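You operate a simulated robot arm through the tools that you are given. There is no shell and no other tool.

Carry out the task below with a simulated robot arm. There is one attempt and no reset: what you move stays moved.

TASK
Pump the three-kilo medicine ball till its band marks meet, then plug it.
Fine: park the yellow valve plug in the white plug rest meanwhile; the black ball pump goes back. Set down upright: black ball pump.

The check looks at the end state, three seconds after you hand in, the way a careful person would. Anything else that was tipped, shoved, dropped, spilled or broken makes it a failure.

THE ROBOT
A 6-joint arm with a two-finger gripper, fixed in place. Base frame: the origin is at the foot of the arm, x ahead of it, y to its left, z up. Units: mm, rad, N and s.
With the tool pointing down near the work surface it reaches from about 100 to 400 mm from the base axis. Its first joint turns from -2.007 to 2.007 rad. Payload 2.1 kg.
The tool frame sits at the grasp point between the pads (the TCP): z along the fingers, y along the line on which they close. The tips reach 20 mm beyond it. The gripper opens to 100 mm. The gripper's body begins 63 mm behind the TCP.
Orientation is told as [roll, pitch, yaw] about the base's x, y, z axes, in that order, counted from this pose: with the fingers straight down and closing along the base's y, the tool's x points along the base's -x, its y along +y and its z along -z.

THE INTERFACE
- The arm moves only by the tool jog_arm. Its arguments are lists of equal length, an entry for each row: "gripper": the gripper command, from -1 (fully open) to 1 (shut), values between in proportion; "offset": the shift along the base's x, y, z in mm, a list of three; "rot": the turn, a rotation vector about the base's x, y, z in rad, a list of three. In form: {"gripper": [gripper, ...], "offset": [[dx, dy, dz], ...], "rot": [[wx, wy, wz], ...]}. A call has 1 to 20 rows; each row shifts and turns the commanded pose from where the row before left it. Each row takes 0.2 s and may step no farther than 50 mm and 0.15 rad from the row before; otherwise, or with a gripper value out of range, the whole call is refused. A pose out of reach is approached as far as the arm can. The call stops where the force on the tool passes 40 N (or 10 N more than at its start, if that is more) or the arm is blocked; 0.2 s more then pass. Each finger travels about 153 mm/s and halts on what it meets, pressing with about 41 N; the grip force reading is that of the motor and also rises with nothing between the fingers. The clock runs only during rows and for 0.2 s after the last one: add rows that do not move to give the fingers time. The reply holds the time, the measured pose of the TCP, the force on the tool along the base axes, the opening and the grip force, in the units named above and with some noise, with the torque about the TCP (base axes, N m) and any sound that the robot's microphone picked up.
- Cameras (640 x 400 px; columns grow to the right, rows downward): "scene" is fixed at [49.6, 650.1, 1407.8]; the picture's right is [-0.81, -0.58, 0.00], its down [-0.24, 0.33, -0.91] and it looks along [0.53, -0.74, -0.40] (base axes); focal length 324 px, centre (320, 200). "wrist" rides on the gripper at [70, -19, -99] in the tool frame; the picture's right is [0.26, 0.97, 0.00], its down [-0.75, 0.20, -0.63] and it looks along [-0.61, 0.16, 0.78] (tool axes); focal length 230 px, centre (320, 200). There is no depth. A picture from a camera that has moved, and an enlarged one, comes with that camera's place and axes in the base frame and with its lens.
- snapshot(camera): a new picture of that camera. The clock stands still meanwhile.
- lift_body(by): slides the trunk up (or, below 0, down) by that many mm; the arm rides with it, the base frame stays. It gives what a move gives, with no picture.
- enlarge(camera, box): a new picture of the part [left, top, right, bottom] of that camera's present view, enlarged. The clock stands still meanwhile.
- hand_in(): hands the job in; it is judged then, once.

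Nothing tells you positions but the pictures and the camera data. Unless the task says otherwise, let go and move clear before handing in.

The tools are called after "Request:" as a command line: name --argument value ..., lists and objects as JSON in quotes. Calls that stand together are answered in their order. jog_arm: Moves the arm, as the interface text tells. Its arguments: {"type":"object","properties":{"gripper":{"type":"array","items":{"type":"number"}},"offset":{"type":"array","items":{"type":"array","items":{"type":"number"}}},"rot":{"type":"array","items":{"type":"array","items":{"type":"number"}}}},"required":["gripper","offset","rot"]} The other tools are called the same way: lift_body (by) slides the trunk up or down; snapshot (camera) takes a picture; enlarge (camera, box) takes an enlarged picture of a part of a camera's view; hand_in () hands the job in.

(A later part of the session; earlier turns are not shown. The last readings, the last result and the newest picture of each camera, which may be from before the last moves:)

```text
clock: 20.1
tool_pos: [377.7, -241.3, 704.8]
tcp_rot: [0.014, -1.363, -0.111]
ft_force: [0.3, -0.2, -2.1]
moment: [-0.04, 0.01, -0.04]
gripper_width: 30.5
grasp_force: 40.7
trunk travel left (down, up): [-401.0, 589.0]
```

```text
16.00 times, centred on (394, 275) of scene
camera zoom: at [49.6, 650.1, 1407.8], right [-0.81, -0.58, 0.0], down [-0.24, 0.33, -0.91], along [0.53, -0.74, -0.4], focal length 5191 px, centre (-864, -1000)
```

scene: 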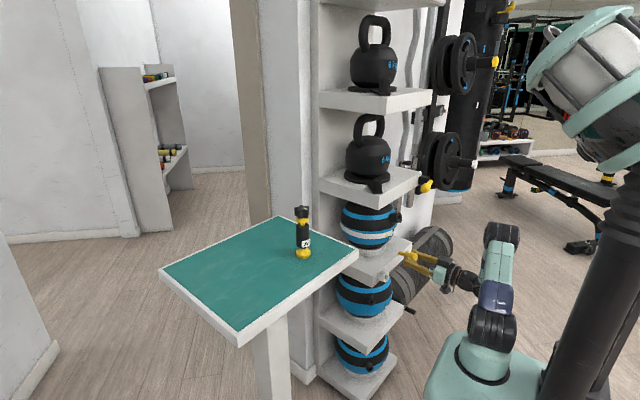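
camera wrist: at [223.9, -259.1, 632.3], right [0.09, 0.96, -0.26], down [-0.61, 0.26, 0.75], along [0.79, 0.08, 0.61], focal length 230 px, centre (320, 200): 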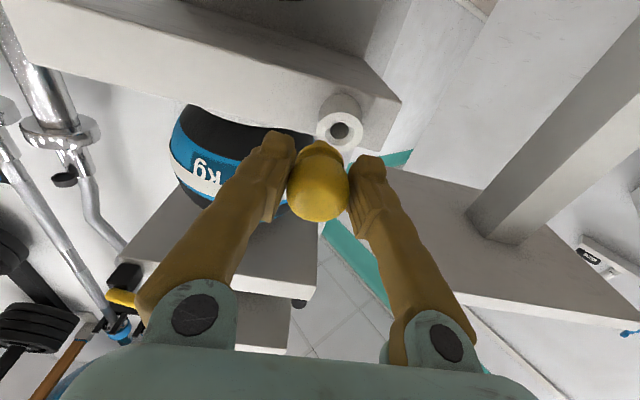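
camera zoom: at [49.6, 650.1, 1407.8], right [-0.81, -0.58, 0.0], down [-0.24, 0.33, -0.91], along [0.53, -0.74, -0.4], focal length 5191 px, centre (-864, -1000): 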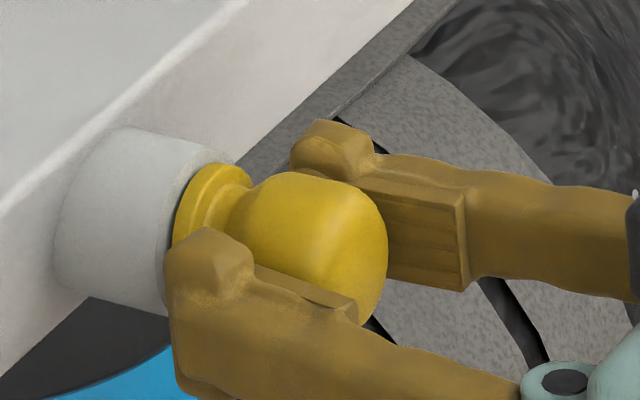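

Request:
jog_arm --gripper '[1, 1, 1]' --offset '[[1.2, -0.1, -0.25], [1.0, -0.1, -0.2], [0, 0, 0]]' --rot '[[0, 0, 0], [0, 0, 0], [0, 0, 0]]'

Request:
enlarge --camera "wrist" --box '[290, 105, 350, 150]'

Request:
enlarge --camera "scene" --box '[380, 265, 408, 285]'

```text
clock: 20.9
tool_pos: [377.4, -241.1, 705.1]
tcp_rot: [0.017, -1.363, -0.115]
ft_force: [-13.0, 3.1, -3.9]
moment: [0.03, 0.21, 0.1]
gripper_width: 31.0
grasp_force: 41.6
trunk travel left (down, up): [-401.0, 589.0]
```

```text
8.89 times, centred on (320, 128) of wrist
camera zoom: at [265.9, -247.9, 657.4], right [0.04, 0.97, -0.25], down [-0.44, 0.24, 0.86], along [0.9, 0.07, 0.44], focal length 2045 px, centre (320, 844)
```

zoom: 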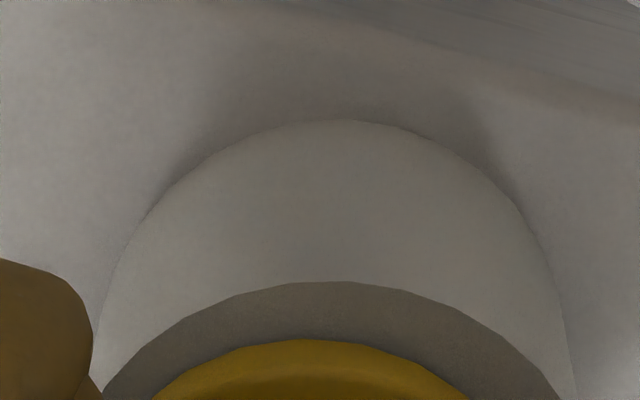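

```text
16.00 times, centred on (394, 275) of scene
camera zoom: at [49.6, 650.1, 1407.8], right [-0.81, -0.58, 0.0], down [-0.24, 0.33, -0.91], along [0.53, -0.74, -0.4], focal length 5191 px, centre (-864, -1000)
```

zoom: 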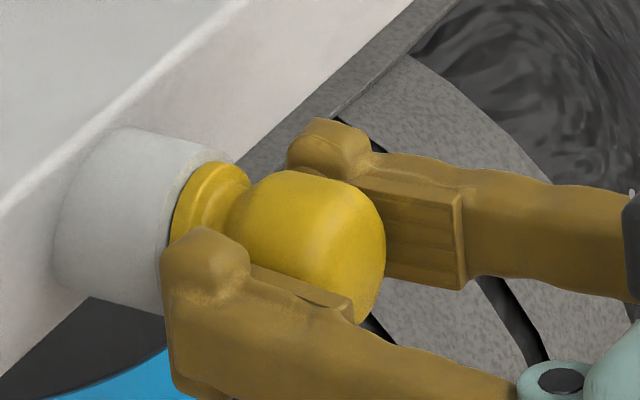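

The plug is seated in the rest, with the collar on the rim and about 13 N of push. I'll ease off, open the gripper, back away, and check that the plug stays put.

Request:
jog_arm --gripper '[1, -0.3, -0.3, -0.3]' --offset '[[-1.2, 0.1, 0.25], [0, 0, 0], [0, 0, 0], [0, 0, 0]]' --rot '[[0, 0, 0], [0, 0, 0], [0, 0, 0], [0, 0, 0]]'

Request:
jog_arm --gripper '[-0.3, -0.3, -0.3, -0.3]' --offset '[[-9.7, 1.1, 2.1], [-9.7, 1.1, 2.1], [-14.6, 1.6, 3.1], [0, 0, 0]]' --rot '[[0, 0, 0], [0, 0, 0], [0, 0, 0], [0, 0, 0]]'

Request:
enlarge --camera "scene" --box '[370, 255, 430, 298]'

Request:
snapshot --camera "wrist"

```text
clock: 21.9
tool_pos: [379.6, -241.0, 704.5]
tcp_rot: [0.012, -1.362, -0.113]
ft_force: [0.0, 0.3, 0.4]
moment: [0.0, 0.02, 0.0]
gripper_width: 65.0
grasp_force: 0.0
trunk travel left (down, up): [-401.0, 589.0]
```

```text
clock: 22.9
tool_pos: [344.3, -238.1, 711.8]
tcp_rot: [0.014, -1.365, -0.112]
ft_force: [0.4, -0.2, -0.2]
moment: [0.03, -0.01, -0.01]
gripper_width: 65.0
grasp_force: 0.1
trunk travel left (down, up): [-401.0, 589.0]
```

```text
9.30 times, centred on (400, 276) of scene
camera zoom: at [49.6, 650.1, 1407.8], right [-0.81, -0.58, 0.0], down [-0.24, 0.33, -0.91], along [0.53, -0.74, -0.4], focal length 3018 px, centre (-424, -512)
```

zoom: 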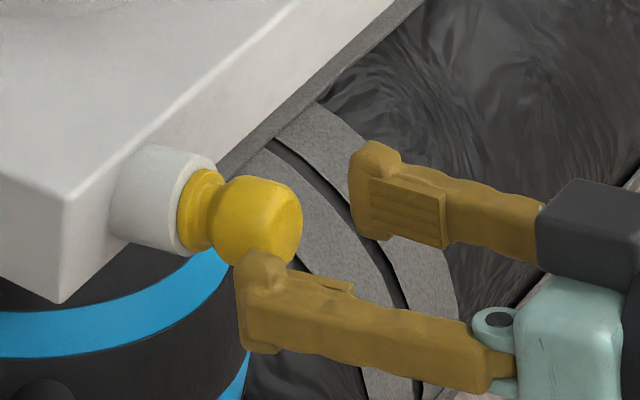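

```text
taken
camera wrist: at [231.7, -244.1, 664.1], right [0.04, 0.97, -0.25], down [-0.44, 0.24, 0.86], along [0.9, 0.07, 0.44], focal length 230 px, centre (320, 200)
```

wrist: 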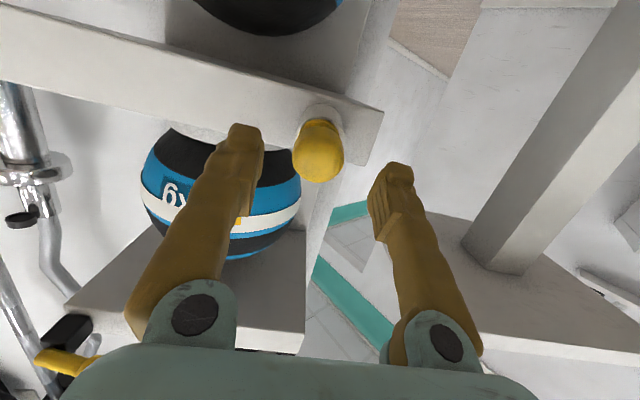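

The plug is parked securely. Next is the pump: about 141 mm tall, with its black body spanning roughly z = 942–998. I'll retract, raise the trunk and swing round to face the pump for a close look.

Request:
jog_arm --gripper '[-0.3, -1, -1]' --offset '[[-18, 2, 4], [0, 0, 0], [0, 0, 0]]' --rot '[[0, 0, 0], [0, 0, 0], [0, 0, 0]]'

Request:
lift_body --by 260

Request:
snapshot --camera "scene"

Request:
snapshot --camera "wrist"

```text
clock: 23.8
tool_pos: [325.9, -233.5, 715.6]
tcp_rot: [0.013, -1.363, -0.11]
ft_force: [0.0, 0.2, 0.1]
moment: [-0.03, 0.02, 0.0]
gripper_width: 100.1
grasp_force: 0.0
trunk travel left (down, up): [-401.0, 589.0]
```

```text
clock: 26.4
tool_pos: [326.8, -234.1, 976.2]
tcp_rot: [0.012, -1.363, -0.113]
ft_force: [0.9, 0.6, -0.2]
moment: [-0.01, -0.02, 0.0]
gripper_width: 100.3
grasp_force: 0.0
trunk travel left (down, up): [-661.0, 329.0]
```

```text
taken
```

scene: 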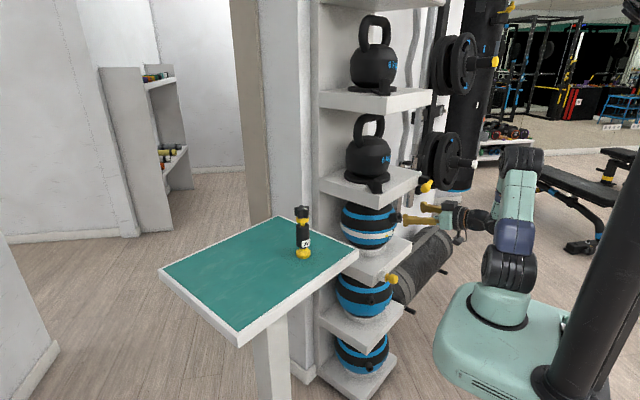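

```text
taken
camera wrist: at [214.2, -241.8, 928.2], right [0.04, 0.97, -0.25], down [-0.44, 0.24, 0.86], along [0.9, 0.07, 0.44], focal length 230 px, centre (320, 200)
```

wrist: 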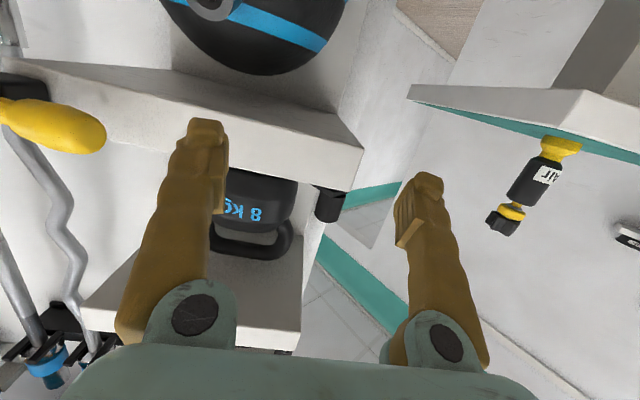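

Request:
jog_arm --gripper '[-1, -1, -1, -1, -1, -1, -1, -1, -1]' --offset '[[15, 40, 20], [15, 45, 20], [10, 45, 0], [5, 45, 0], [5, 45, 0], [5, 45, 0], [0, 20, 0], [0, 5, 0], [0, 0, 0]]' --rot '[[0, 0, 0.035], [0, 0, 0.035], [0, 0, 0.035], [0, 0, 0.035], [0, 0, 0.035], [0, 0, 0.035], [-0.013, 0.13, 0], [-0.013, 0.13, 0], [0, 0, 0]]'

Request:
snapshot --camera "scene"

Request:
snapshot --camera "wrist"

```text
refused: row 2 steps farther than a row can; nothing moved
```

```text
taken
```

scene: 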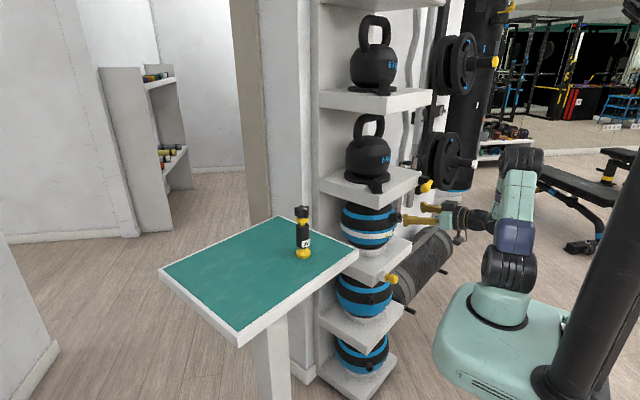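

```text
taken
camera wrist: at [214.2, -241.8, 928.2], right [0.04, 0.97, -0.25], down [-0.44, 0.24, 0.86], along [0.9, 0.07, 0.44], focal length 230 px, centre (320, 200)
```

wrist: 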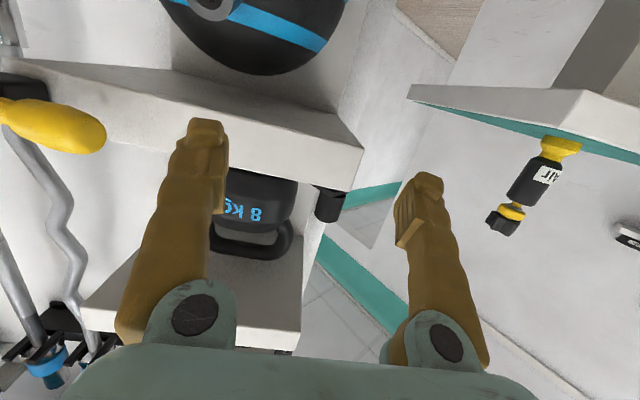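

The second row exceeded the 50 mm step limit, so nothing moved. I'll repeat the swing with smaller steps.

Request:
jog_arm --gripper '[-1, -1, -1, -1, -1, -1, -1, -1, -1]' --offset '[[12, 38, 20], [12, 38, 20], [10, 42, 0], [5, 42, 0], [5, 42, 0], [5, 42, 0], [3, 25, 0], [0, 15, 0], [0, 0, 0]]' --rot '[[0, 0, 0.035], [0, 0, 0.035], [0, 0, 0.035], [0, 0, 0.035], [0, 0, 0.035], [0, 0, 0.035], [-0.013, 0.13, 0], [-0.013, 0.13, 0], [0, 0, 0]]'

Request:
snapshot --camera "scene"

Request:
snapshot --camera "wrist"

```text
clock: 28.4
tool_pos: [430.7, -2.4, 1039.8]
tcp_rot: [0.01, -1.102, 0.098]
ft_force: [0.2, -0.5, 0.1]
moment: [-0.01, 0.01, 0.04]
gripper_width: 100.2
grasp_force: 0.0
out of reach, approached as far as the arm can: row 2, 3, 4, 5, 6
trunk travel left (down, up): [-661.0, 329.0]
```

```text
taken
```

scene: 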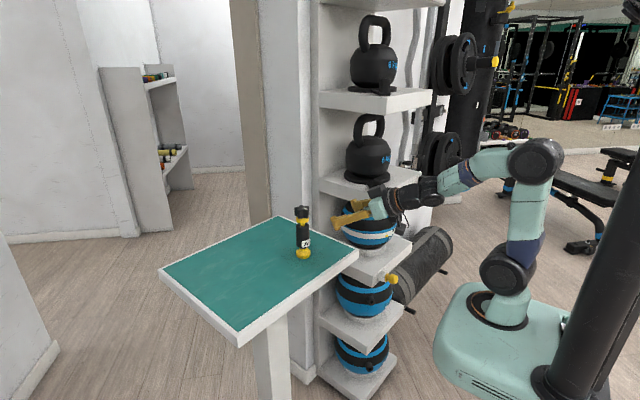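

```text
taken
camera wrist: at [314.0, -33.5, 1023.0], right [-0.22, 0.95, -0.22], down [-0.24, 0.17, 0.96], along [0.94, 0.27, 0.19], focal length 230 px, centre (320, 200)
```

wrist: 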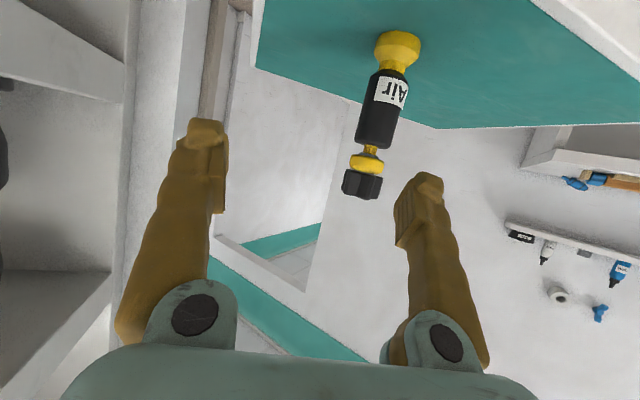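

I'm now facing the pump. I'll zoom in to fix its position and shape.

Request:
enlarge --camera "wrist" --box '[310, 20, 450, 210]'

Request:
enlarge --camera "wrist" --box '[330, 140, 400, 210]'

Request:
enlarge --camera "scene" --box '[290, 200, 318, 222]'

```text
2.11 times, centred on (380, 115) of wrist
camera zoom: at [314.0, -33.5, 1023.0], right [-0.22, 0.95, -0.22], down [-0.24, 0.17, 0.96], along [0.94, 0.27, 0.19], focal length 484 px, centre (194, 379)
```

zoom: 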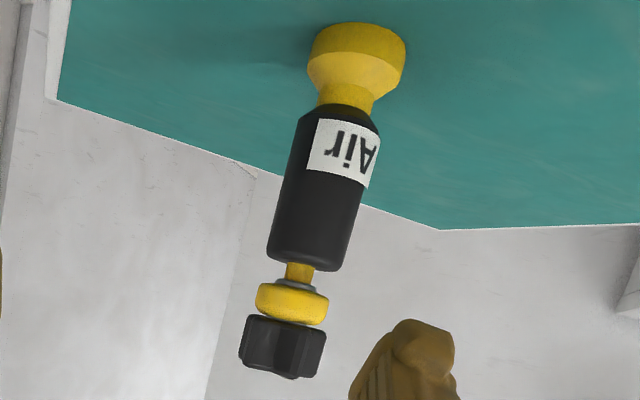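

```text
5.71 times, centred on (365, 175) of wrist
camera zoom: at [314.0, -33.5, 1023.0], right [-0.22, 0.95, -0.22], down [-0.24, 0.17, 0.96], along [0.94, 0.27, 0.19], focal length 1315 px, centre (63, 343)
```

zoom: 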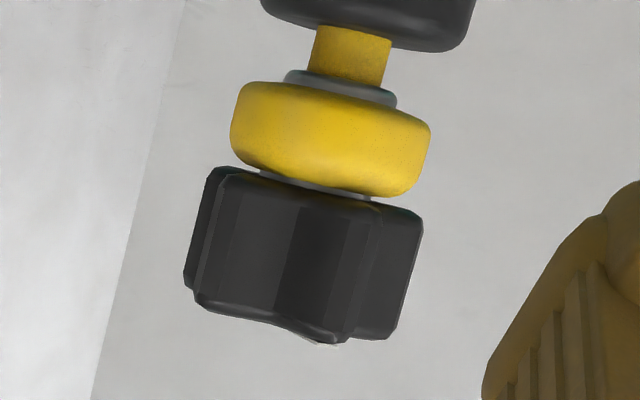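

```text
16.00 times, centred on (304, 211) of scene
camera zoom: at [49.6, 650.1, 1407.8], right [-0.81, -0.58, 0.0], down [-0.24, 0.33, -0.91], along [0.53, -0.74, -0.4], focal length 5191 px, centre (576, 24)
```

zoom: 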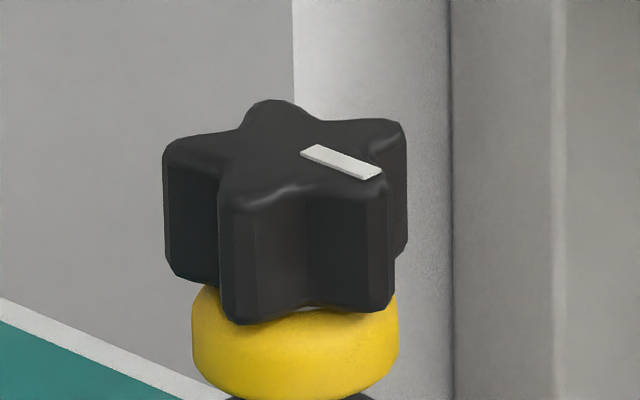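

The pump axis is at about (527, 62), vertical, 143 mm tall with its foot at z ≈ 909. I'll line up about 100 mm back along the approach direction, at body height.

Request:
jog_arm --gripper '[-1, -1, -1]' --offset '[[4, 28, -13], [3.5, 28.2, -13.6], [0, 0, 0]]' --rot '[[0, 0, 0], [0, 0, 0], [0, 0, 0]]'

Request:
snapshot --camera "wrist"

Request:
enlarge --camera "scene" --box '[270, 170, 400, 260]'

```text
clock: 29.2
tool_pos: [433.8, 25.9, 1024.3]
tcp_rot: [0.012, -1.1, 0.1]
ft_force: [0.4, -0.2, 0.1]
moment: [-0.05, -0.01, 0.0]
gripper_width: 100.0
grasp_force: 0.0
out of reach, approached as far as the arm can: row 2
trunk travel left (down, up): [-661.0, 329.0]
```

```text
taken
camera wrist: at [317.0, -5.8, 1008.7], right [-0.22, 0.95, -0.22], down [-0.24, 0.17, 0.96], along [0.94, 0.27, 0.19], focal length 230 px, centre (320, 200)
```

wrist: 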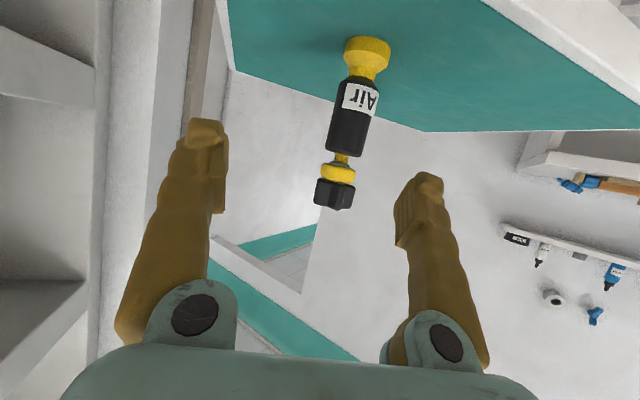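

```text
4.44 times, centred on (335, 215) of scene
camera zoom: at [49.6, 650.1, 1407.8], right [-0.81, -0.58, 0.0], down [-0.24, 0.33, -0.91], along [0.53, -0.74, -0.4], focal length 1442 px, centre (253, 133)
```

zoom: 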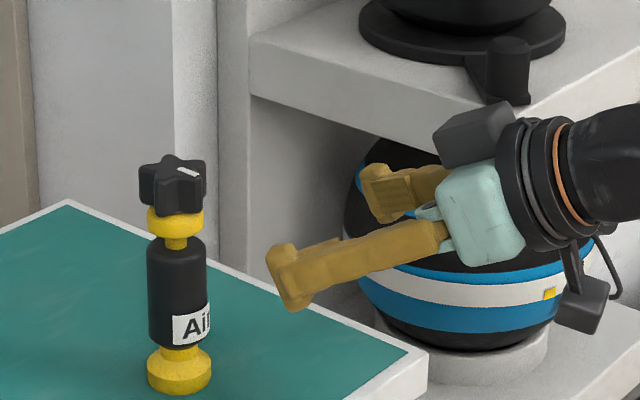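

Request:
jog_arm --gripper '[-1, -1, -1]' --offset '[[0, 10, 0], [0, 10, 0], [0, 0, 0]]' --rot '[[0, 0, 0], [0, 0, 0], [0, 0, 0]]'

```text
clock: 30.0
tool_pos: [432.6, 25.3, 1025.7]
tcp_rot: [0.011, -1.1, 0.101]
ft_force: [0.5, 0.0, -0.4]
moment: [0.01, 0.01, 0.0]
gripper_width: 100.0
grasp_force: 0.2
out of reach, approached as far as the arm can: row 1, 2
trunk travel left (down, up): [-661.0, 329.0]
```

The tool was nearly in line with the forearm, a wrist singularity, which blocked the y motion. The pump is round, so I can approach it with the tool yawed about 0.6 rad, which keeps the wrist bent.

Request:
jog_arm --gripper '[-1, -1, -1, -1, -1, -1]' --offset '[[0, -5, 0], [0, -5, 0], [0, -5, 0], [0, 0, 0], [0, 0, 0], [0, 0, 0]]' --rot '[[0, 0, 0.1], [0, 0, 0.1], [0, 0, 0.1], [0, 0, 0.1], [0, 0, 0.1], [0, 0, 0]]'

Request:
snapshot --camera "scene"

Request:
snapshot --camera "wrist"

```text
clock: 31.4
tool_pos: [433.1, 11.2, 1026.9]
tcp_rot: [0.015, -1.101, 0.602]
ft_force: [0.3, 0.4, 0.0]
moment: [0.01, 0.01, 0.01]
gripper_width: 99.9
grasp_force: 0.1
trunk travel left (down, up): [-661.0, 329.0]
```

```text
taken
```

scene: 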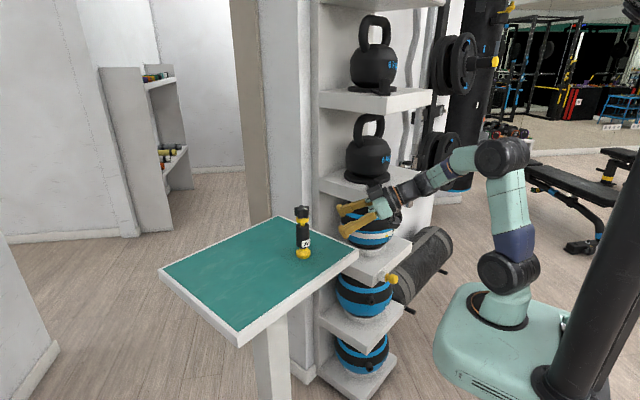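

```text
taken
camera wrist: at [346.3, -73.0, 1009.1], right [-0.65, 0.72, -0.22], down [-0.29, 0.03, 0.96], along [0.7, 0.69, 0.19], focal length 230 px, centre (320, 200)
```

wrist: 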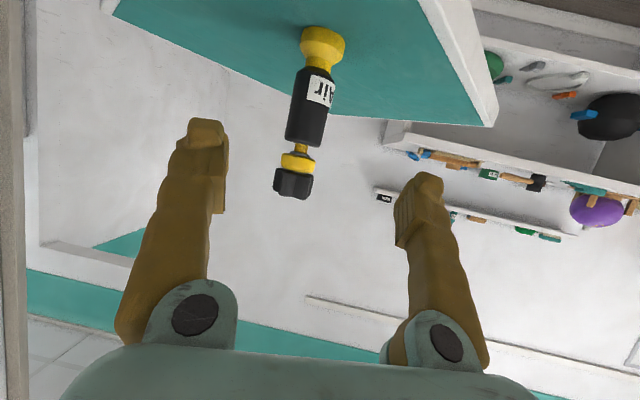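

Motion is free again. I'll correct the lateral offset and advance half-way along the approach line.

Request:
jog_arm --gripper '[-1, -1, -1, -1]' --offset '[[4.4, -10.2, -3.8], [22.1, 15.2, -13.6], [22.1, 15.2, -13.6], [0, 0, 0]]' --rot '[[0, 0, 0], [0, 0, 0], [0, 0, 0], [0, 0, 0]]'

Request:
snapshot --camera "wrist"

Request:
enlarge --camera "scene" --box '[270, 170, 400, 260]'

```text
clock: 32.4
tool_pos: [482.2, 31.6, 995.5]
tcp_rot: [0.011, -1.102, 0.6]
ft_force: [-1.6, -0.7, 0.3]
moment: [0.02, -0.02, -0.01]
gripper_width: 100.1
grasp_force: 0.0
trunk travel left (down, up): [-661.0, 329.0]
```

```text
taken
camera wrist: at [395.1, -53.4, 978.6], right [-0.65, 0.73, -0.22], down [-0.29, 0.03, 0.96], along [0.7, 0.69, 0.19], focal length 230 px, centre (320, 200)
```

wrist: 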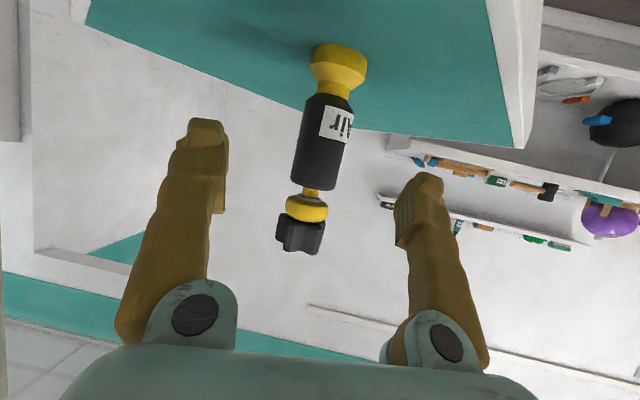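

```text
4.44 times, centred on (335, 215) of scene
camera zoom: at [49.6, 650.1, 1407.8], right [-0.81, -0.58, 0.0], down [-0.24, 0.33, -0.91], along [0.53, -0.74, -0.4], focal length 1442 px, centre (253, 133)
```

zoom: 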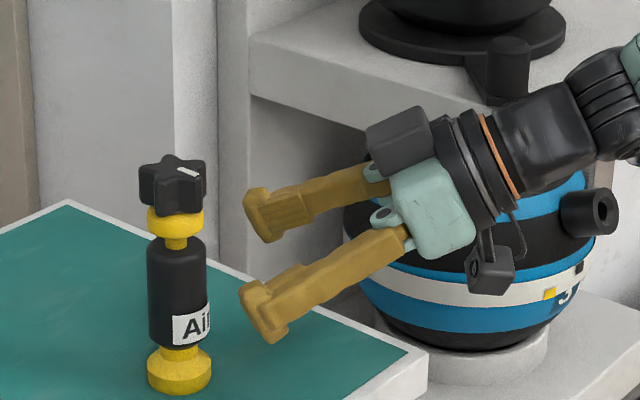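

The alignment looks right. I'll advance the last 60 mm so the body sits between the pads.

Request:
jog_arm --gripper '[-1, -1, -1, -1]' --offset '[[15, 10.3, -9.2], [15, 10.3, -9.2], [14.7, 10.1, -9.1], [0, 0, 0]]' --rot '[[0, 0, 0], [0, 0, 0], [0, 0, 0], [0, 0, 0]]'

Request:
snapshot --camera "wrist"

Request:
enlarge --camera "scene" --box '[270, 180, 370, 260]'

```text
clock: 33.4
tool_pos: [527.4, 60.8, 968.2]
tcp_rot: [0.013, -1.102, 0.597]
ft_force: [-0.7, 0.6, -0.8]
moment: [0.01, 0.02, 0.02]
gripper_width: 100.2
grasp_force: 0.0
trunk travel left (down, up): [-661.0, 329.0]
```

```text
taken
camera wrist: at [440.5, -21.9, 950.7], right [-0.65, 0.73, -0.22], down [-0.29, 0.03, 0.96], along [0.7, 0.69, 0.19], focal length 230 px, centre (320, 200)
```

wrist: 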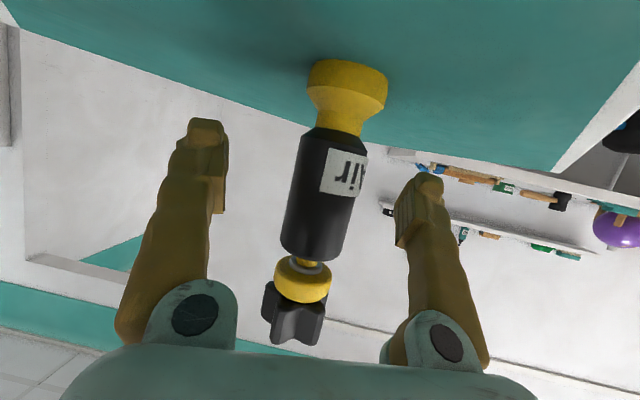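

```text
5.00 times, centred on (320, 220) of scene
camera zoom: at [49.6, 650.1, 1407.8], right [-0.81, -0.58, 0.0], down [-0.24, 0.33, -0.91], along [0.53, -0.74, -0.4], focal length 1622 px, centre (320, 100)
```

zoom: 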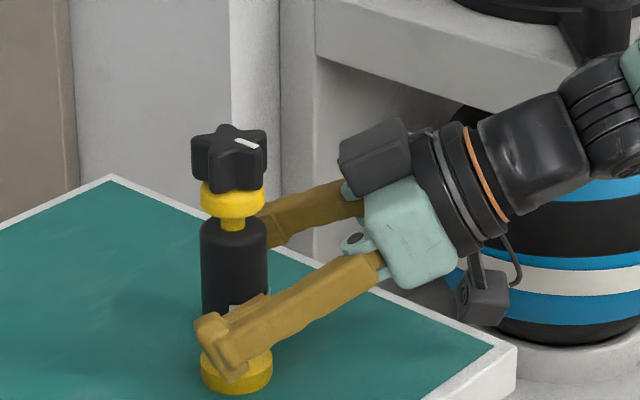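

The body is centred between the pads, so I'll close on it.

Request:
jog_arm --gripper '[1, 1, 1, 1]' --offset '[[0, 0, 0], [0, 0, 0], [0, 0, 0], [0, 0, 0]]' --rot '[[0, 0, 0], [0, 0, 0], [0, 0, 0], [0, 0, 0]]'

Request:
snapshot --camera "wrist"

Request:
enlarge --camera "scene" --box '[270, 180, 370, 260]'

```text
clock: 34.4
tool_pos: [527.9, 61.5, 968.5]
tcp_rot: [0.013, -1.102, 0.598]
ft_force: [-0.4, 0.8, 0.4]
moment: [-0.01, -0.01, 0.02]
gripper_width: 31.5
grasp_force: 40.6
trunk travel left (down, up): [-661.0, 329.0]
```

```text
taken
camera wrist: at [440.7, -21.7, 950.6], right [-0.65, 0.73, -0.22], down [-0.29, 0.03, 0.96], along [0.7, 0.69, 0.19], focal length 230 px, centre (320, 200)
```

wrist: 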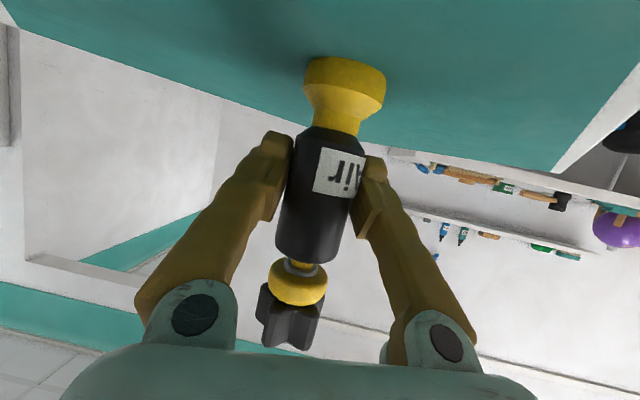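

```text
5.00 times, centred on (320, 220) of scene
camera zoom: at [49.6, 650.1, 1407.8], right [-0.81, -0.58, 0.0], down [-0.24, 0.33, -0.91], along [0.53, -0.74, -0.4], focal length 1622 px, centre (320, 100)
```

zoom: 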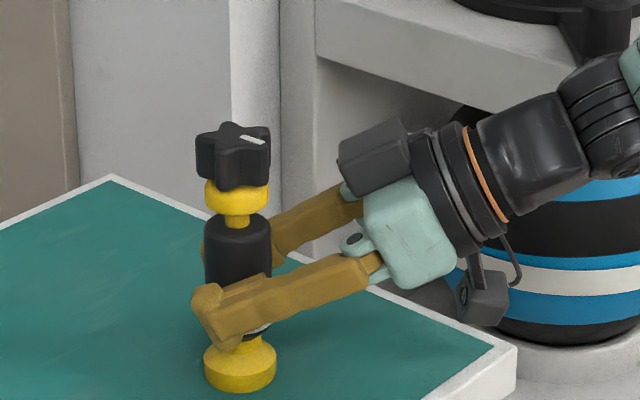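

The pump is gripped at 31.5 mm. I'll lift it straight up and check the underside.

Request:
jog_arm --gripper '[1, 1, 1, 1, 1]' --offset '[[0, 0, 10], [0, 0, 20], [0, 0, 25], [0, 0, 25], [0, 0, 0]]' --rot '[[0, 0, 0], [0, 0, 0], [0, 0, 0], [0, 0, 0], [0, 0, 0]]'

Request:
enlarge --camera "wrist" --box '[230, 40, 410, 360]'

Request:
enlarge --camera "scene" --box '[270, 150, 370, 260]'

```text
clock: 35.6
tool_pos: [527.5, 60.4, 1047.2]
tcp_rot: [0.013, -1.101, 0.598]
ft_force: [0.2, -0.3, -2.4]
moment: [0.05, 0.0, 0.05]
gripper_width: 31.7
grasp_force: 40.8
trunk travel left (down, up): [-661.0, 329.0]
```

```text
1.25 times, centred on (320, 200) of wrist
camera zoom: at [440.2, -22.8, 1029.8], right [-0.65, 0.73, -0.22], down [-0.29, 0.03, 0.96], along [0.7, 0.69, 0.19], focal length 288 px, centre (320, 200)
```

zoom: 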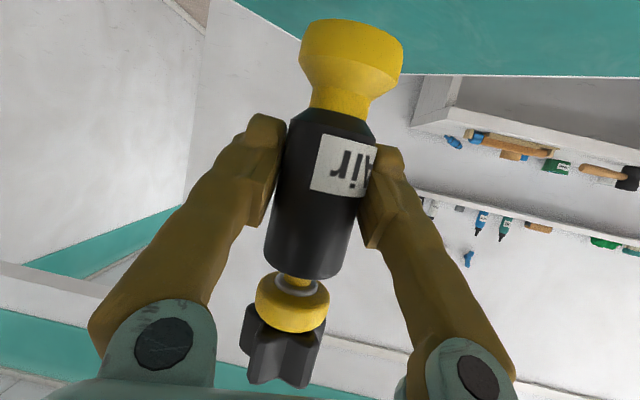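

```text
3.64 times, centred on (320, 205) of scene
camera zoom: at [49.6, 650.1, 1407.8], right [-0.81, -0.58, 0.0], down [-0.24, 0.33, -0.91], along [0.53, -0.74, -0.4], focal length 1180 px, centre (320, 182)
```

zoom: 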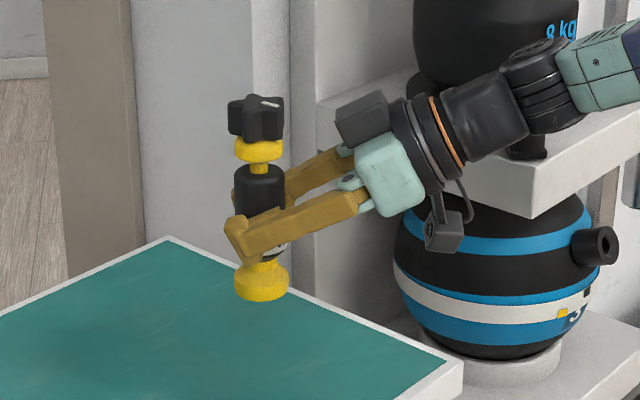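

The pump is up and weighs about 2.4 N. Before docking I want to see its underside, so I'll roll it about the tool axis so the foot faces the scene camera, up in free air.

Request:
jog_arm --gripper '[1, 1, 1, 1, 1, 1, 1, 1, 1, 1, 1, 1, 1]' --offset '[[-15, 0, 15], [-15, 0, 15], [0, 0, 0], [0, 0, 0], [0, 0, 0], [0, 0, 0], [0, 0, 0], [0, 0, 0], [0, 0, 0], [0, 0, 0], [0, 0, 0], [0, 0, 0], [0, 0, 0]]' --rot '[[0, 0, 0], [0, 0, 0], [0.1, 0.0687, -0.0616], [0.1, 0.0687, -0.0616], [0.1, 0.0687, -0.0616], [0.1, 0.0687, -0.0616], [0.1, 0.0687, -0.0616], [0.1, 0.0687, -0.0616], [0.1, 0.0687, -0.0616], [0.1, 0.0687, -0.0616], [0.1, 0.0687, -0.0616], [0.1, 0.0687, -0.0616], [0, 0, 0]]'

Request:
snapshot --camera "scene"

Request:
enlarge --camera "scene" --box '[260, 130, 380, 230]'

```text
clock: 38.4
tool_pos: [497.9, 61.7, 1077.4]
tcp_rot: [1.102, -0.183, -0.875]
ft_force: [-0.4, 0.5, -2.2]
moment: [0.06, 0.02, 0.01]
gripper_width: 31.4
grasp_force: 40.8
trunk travel left (down, up): [-661.0, 329.0]
```

```text
taken
```

scene: 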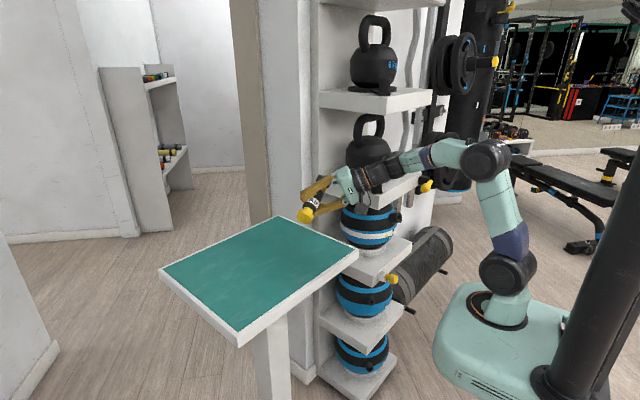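

```text
4.00 times, centred on (320, 180) of scene
camera zoom: at [49.6, 650.1, 1407.8], right [-0.81, -0.58, 0.0], down [-0.24, 0.33, -0.91], along [0.53, -0.74, -0.4], focal length 1298 px, centre (320, 280)
```

zoom: 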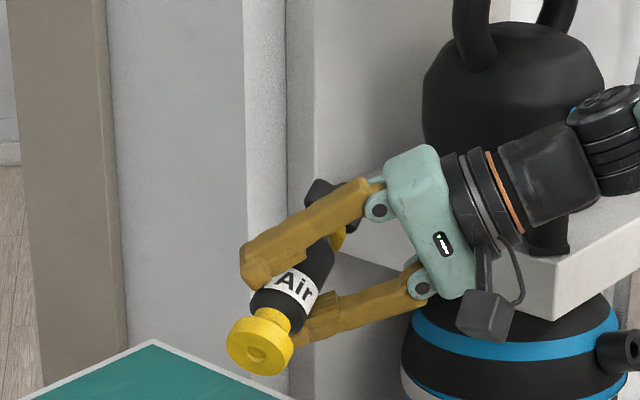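

Request:
enlarge --camera "scene" --box '[312, 198, 342, 232]'

Request:
enlarge --camera "scene" --box '[310, 165, 360, 225]'

Request:
snapshot --camera "wrist"

```text
11.76 times, centred on (327, 215) of scene
camera zoom: at [49.6, 650.1, 1407.8], right [-0.81, -0.58, 0.0], down [-0.24, 0.33, -0.91], along [0.53, -0.74, -0.4], focal length 3817 px, centre (238, 24)
```

zoom: 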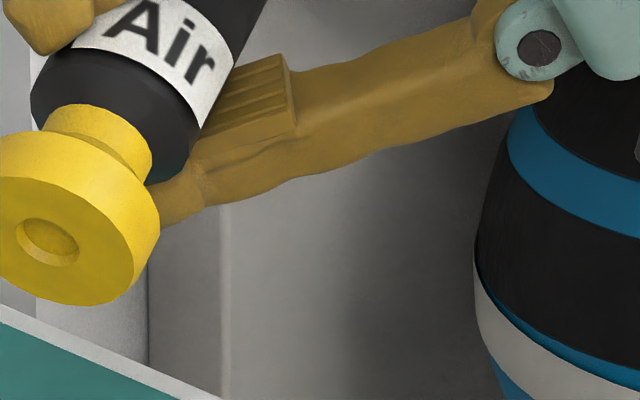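

```text
6.67 times, centred on (335, 195) of scene
camera zoom: at [49.6, 650.1, 1407.8], right [-0.81, -0.58, 0.0], down [-0.24, 0.33, -0.91], along [0.53, -0.74, -0.4], focal length 2163 px, centre (220, 233)
```

zoom: 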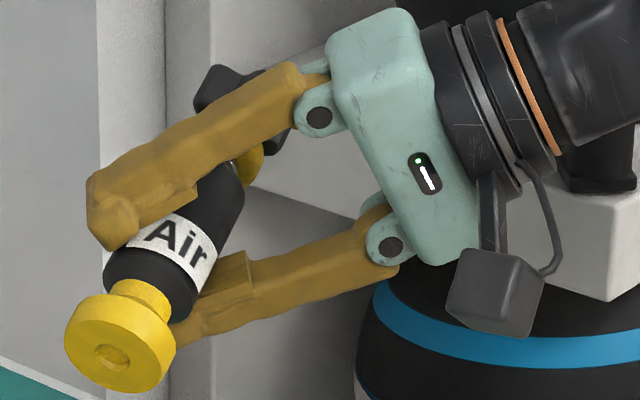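

```text
taken
camera wrist: at [376.6, 56.1, 1092.4], right [0.07, 0.6, 0.8], down [0.06, -0.8, 0.59], along [1.0, 0.0, -0.09], focal length 230 px, centre (320, 200)
```

wrist: 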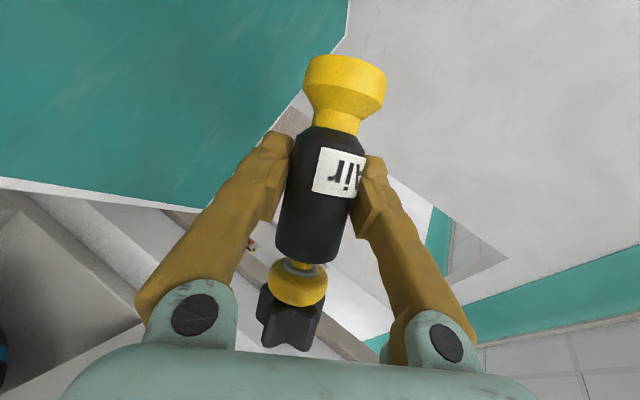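

The foot has a shallow centre recess, so it should seat against the valve mouth. Next I'll back away from the table and lower the trunk. That keeps the wrist well bent when I swing the pump round to point at the valve.

Request:
jog_arm --gripper '[1, 1, 1, 1]' --offset '[[-32, -33, 10], [-32, -33, 10], [-32, -33, 10], [0, 0, 0]]' --rot '[[0, 0, 0], [0, 0, 0], [0, 0, 0], [0, 0, 0]]'

Request:
lift_body --by -120

Request:
snapshot --camera "scene"

```text
clock: 39.4
tool_pos: [401.1, -39.3, 1108.3]
tcp_rot: [1.102, -0.184, -0.873]
ft_force: [0.3, -0.6, -3.3]
moment: [0.02, 0.01, 0.01]
gripper_width: 31.2
grasp_force: 41.0
trunk travel left (down, up): [-661.0, 329.0]
```

```text
clock: 40.9
tool_pos: [400.7, -38.8, 989.0]
tcp_rot: [1.103, -0.185, -0.876]
ft_force: [-1.4, -0.9, -3.5]
moment: [0.04, 0.04, -0.02]
gripper_width: 31.1
grasp_force: 40.9
trunk travel left (down, up): [-541.0, 449.0]
```

```text
taken
```

scene: 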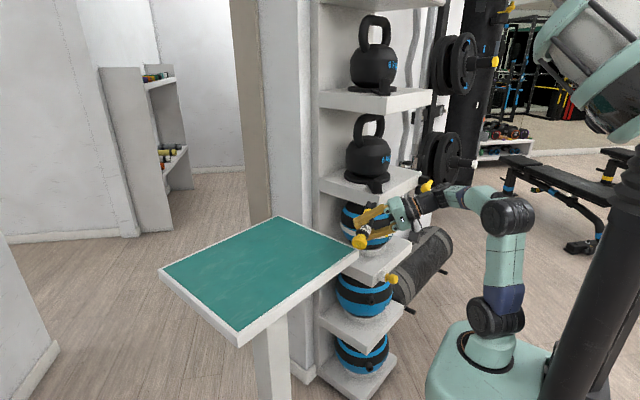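

Request:
jog_arm --gripper '[1, 1, 1, 1, 1, 1]' --offset '[[-5, -20, 0], [-5, -20, 0], [-5, -20, 0], [-5, -20, 0], [-5, -20, 0], [0, 0, 0]]' --rot '[[0, 0, -0.13], [0, 0, -0.13], [0, 0, -0.13], [0, 0, -0.13], [0, 0, -0.13], [0, 0, 0]]'

Request:
snapshot --camera "scene"

```text
clock: 42.3
tool_pos: [375.0, -138.9, 989.7]
tcp_rot: [1.102, -0.185, -1.527]
ft_force: [0.5, -0.2, -2.9]
moment: [-0.02, -0.02, -0.01]
gripper_width: 31.0
grasp_force: 41.0
trunk travel left (down, up): [-541.0, 449.0]
```

```text
taken
```

scene: 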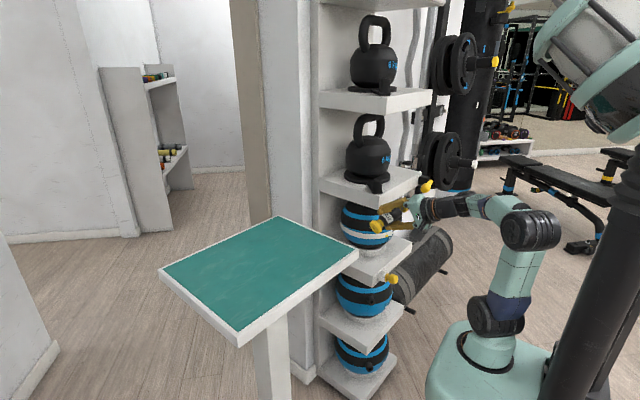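

Request:
jog_arm --gripper '[1, 1, 1, 1, 1, 1]' --offset '[[-8, -15, 0], [-8, -15, 0], [-8, -15, 0], [-8, -15, 0], [-8, -15, 0], [0, 0, 0]]' --rot '[[0, 0, -0.13], [0, 0, -0.13], [0, 0, -0.13], [0, 0, -0.13], [0, 0, -0.13], [0, 0, 0]]'

Request:
snapshot --camera "scene"

```text
clock: 43.7
tool_pos: [347.6, -213.2, 982.3]
tcp_rot: [1.084, -0.185, -2.096]
ft_force: [-0.1, 0.0, -2.5]
moment: [0.02, -0.05, 0.0]
gripper_width: 31.3
grasp_force: 40.8
out of reach, approached as far as the arm can: row 2, 3, 5
trunk travel left (down, up): [-541.0, 449.0]
```

```text
taken
```

scene: 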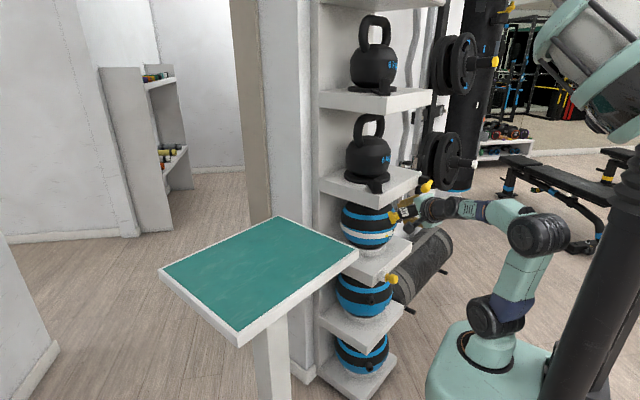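

Request:
jog_arm --gripper '[1, 1, 1, 1, 1, 1]' --offset '[[0, -20, -9], [-2, -17, -9], [-3, -17, -9], [-3, -17, -9], [-3, -17, -9], [0, 0, 0]]' --rot '[[0, 0, -0.13], [0, 0, -0.13], [0, 0, -0.13], [0, 0, -0.13], [0, 0, -0.13], [0, 0, 0]]'

Request:
snapshot --camera "scene"

Request:
snapshot --camera "wrist"

```text
clock: 45.1
tool_pos: [333.2, -280.6, 949.9]
tcp_rot: [1.042, -0.183, -2.593]
ft_force: [-0.1, 0.6, -2.1]
moment: [0.0, -0.05, -0.02]
gripper_width: 31.2
grasp_force: 40.5
out of reach, approached as far as the arm can: row 1, 2, 5
trunk travel left (down, up): [-541.0, 449.0]
```

```text
taken
```

scene: 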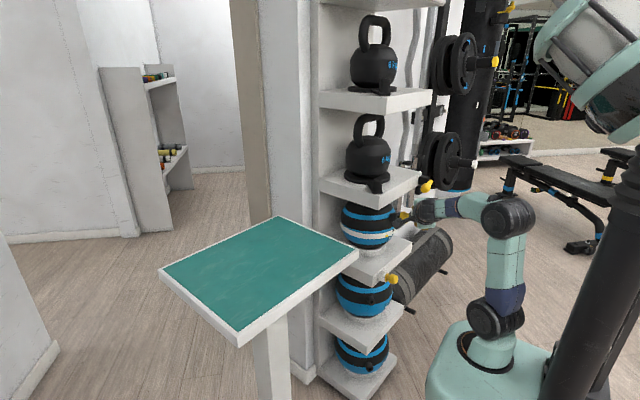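

```text
taken
camera wrist: at [347.8, -160.3, 970.2], right [0.6, -0.2, 0.77], down [-0.78, 0.04, 0.62], along [-0.16, -0.98, -0.14], focal length 230 px, centre (320, 200)
```

wrist: 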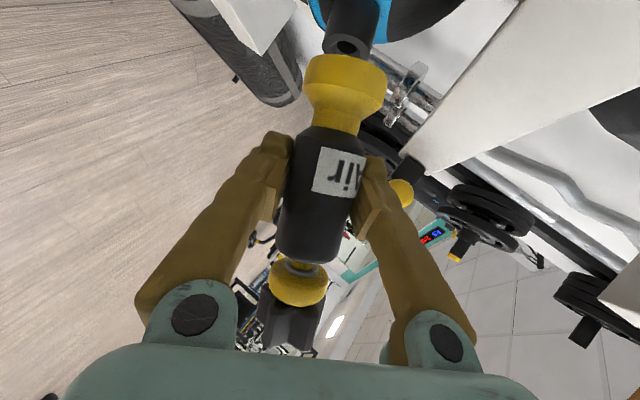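

The pump now points at the valve, roughly from the left, and the wrist view shows both. I'll take out the remaining 0.21 rad of yaw and move to about 25 mm in front of the valve mouth.

Request:
jog_arm --gripper '[1, 1, 1, 1]' --offset '[[1, -19, -10], [2, -19, -10], [3, -18, -10], [0, 0, 0]]' --rot '[[0, 0, -0.07], [0, 0, -0.07], [0, 0, -0.07], [0, 0, 0]]'

Request:
snapshot --camera "wrist"

Request:
enlarge --camera "scene" --box '[370, 180, 450, 240]'

```text
clock: 46.1
tool_pos: [344.0, -341.4, 937.6]
tcp_rot: [1.039, -0.183, -2.804]
ft_force: [-0.3, 1.3, -2.0]
moment: [0.04, -0.03, -0.02]
gripper_width: 31.1
grasp_force: 40.9
out of reach, approached as far as the arm can: row 1, 2, 3
trunk travel left (down, up): [-541.0, 449.0]
```

```text
taken
camera wrist: at [382.5, -227.1, 958.3], right [0.55, -0.33, 0.77], down [-0.76, 0.2, 0.62], along [-0.36, -0.92, -0.14], focal length 230 px, centre (320, 200)
```

wrist: 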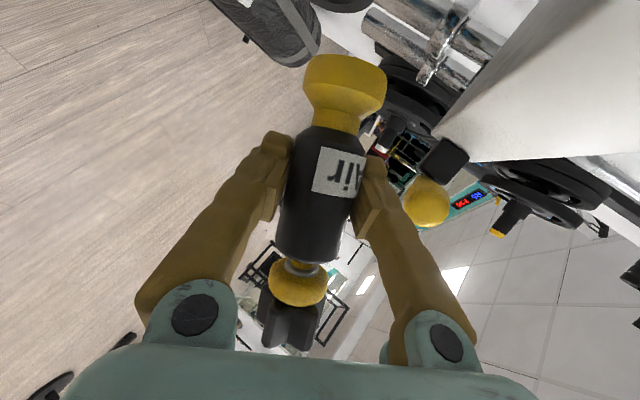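

```text
6.67 times, centred on (410, 210) of scene
camera zoom: at [49.6, 650.1, 1407.8], right [-0.81, -0.58, 0.0], down [-0.24, 0.33, -0.91], along [0.53, -0.74, -0.4], focal length 2163 px, centre (-280, 133)
```

zoom: 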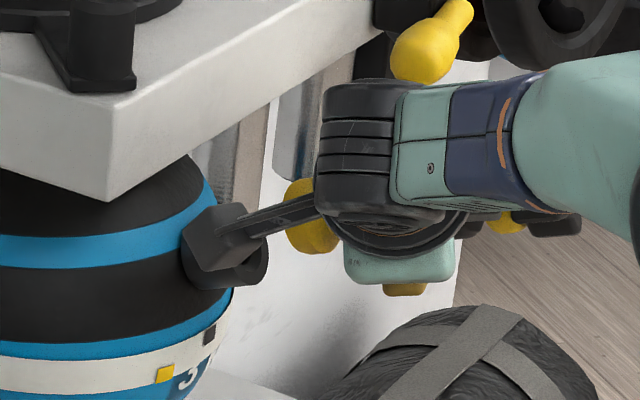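

The arm stopped about 17 mm high at a joint limit. I'll shift the whole arm down with the trunk instead and then check the alignment.

Request:
lift_body --by -30

Request:
jog_arm --gripper '[1, 1, 1]' --offset '[[-2, 5, 5], [0, 0, 5], [0, 0, 0]]' --rot '[[0, 0, 0], [0, 0, 0], [0, 0, 0]]'

Request:
snapshot --camera "wrist"

Request:
snapshot --camera "scene"

```text
clock: 46.9
tool_pos: [343.1, -342.2, 907.7]
tcp_rot: [1.04, -0.182, -2.8]
ft_force: [0.2, 0.3, -3.5]
moment: [0.02, -0.03, 0.01]
gripper_width: 30.7
grasp_force: 40.9
trunk travel left (down, up): [-511.0, 479.0]
```

```text
clock: 47.7
tool_pos: [340.5, -336.8, 916.7]
tcp_rot: [1.041, -0.184, -2.803]
ft_force: [0.2, 0.8, -3.6]
moment: [-0.02, -0.03, 0.03]
gripper_width: 31.1
grasp_force: 41.0
trunk travel left (down, up): [-511.0, 479.0]
```

```text
taken
camera wrist: at [380.4, -222.5, 938.3], right [0.55, -0.33, 0.77], down [-0.76, 0.2, 0.62], along [-0.36, -0.92, -0.14], focal length 230 px, centre (320, 200)
```

wrist: 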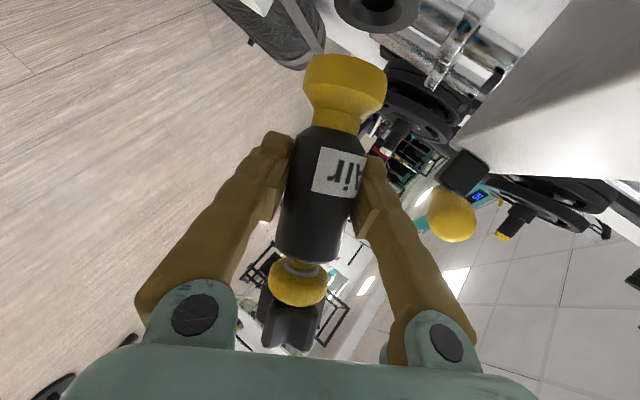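

```text
taken
```

scene: 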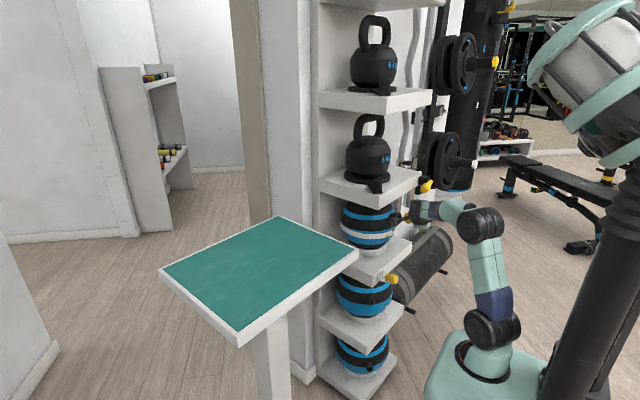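

Request:
enlarge --camera "wrist" --box '[290, 0, 430, 88]'

Request:
enlarge --camera "scene" --box '[380, 180, 450, 230]'

```text
4.55 times, centred on (360, 44) of wrist
camera zoom: at [380.4, -222.5, 938.3], right [0.55, -0.33, 0.77], down [-0.76, 0.2, 0.62], along [-0.36, -0.92, -0.14], focal length 1046 px, centre (138, 909)
```

zoom: 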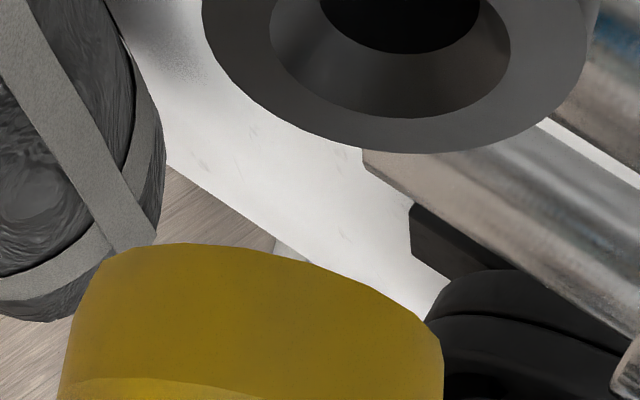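

```text
8.00 times, centred on (415, 205) of scene
camera zoom: at [49.6, 650.1, 1407.8], right [-0.81, -0.58, 0.0], down [-0.24, 0.33, -0.91], along [0.53, -0.74, -0.4], focal length 2596 px, centre (-440, 160)
```

zoom: 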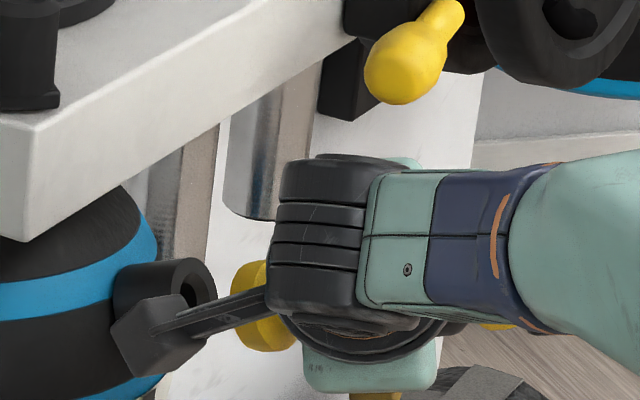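

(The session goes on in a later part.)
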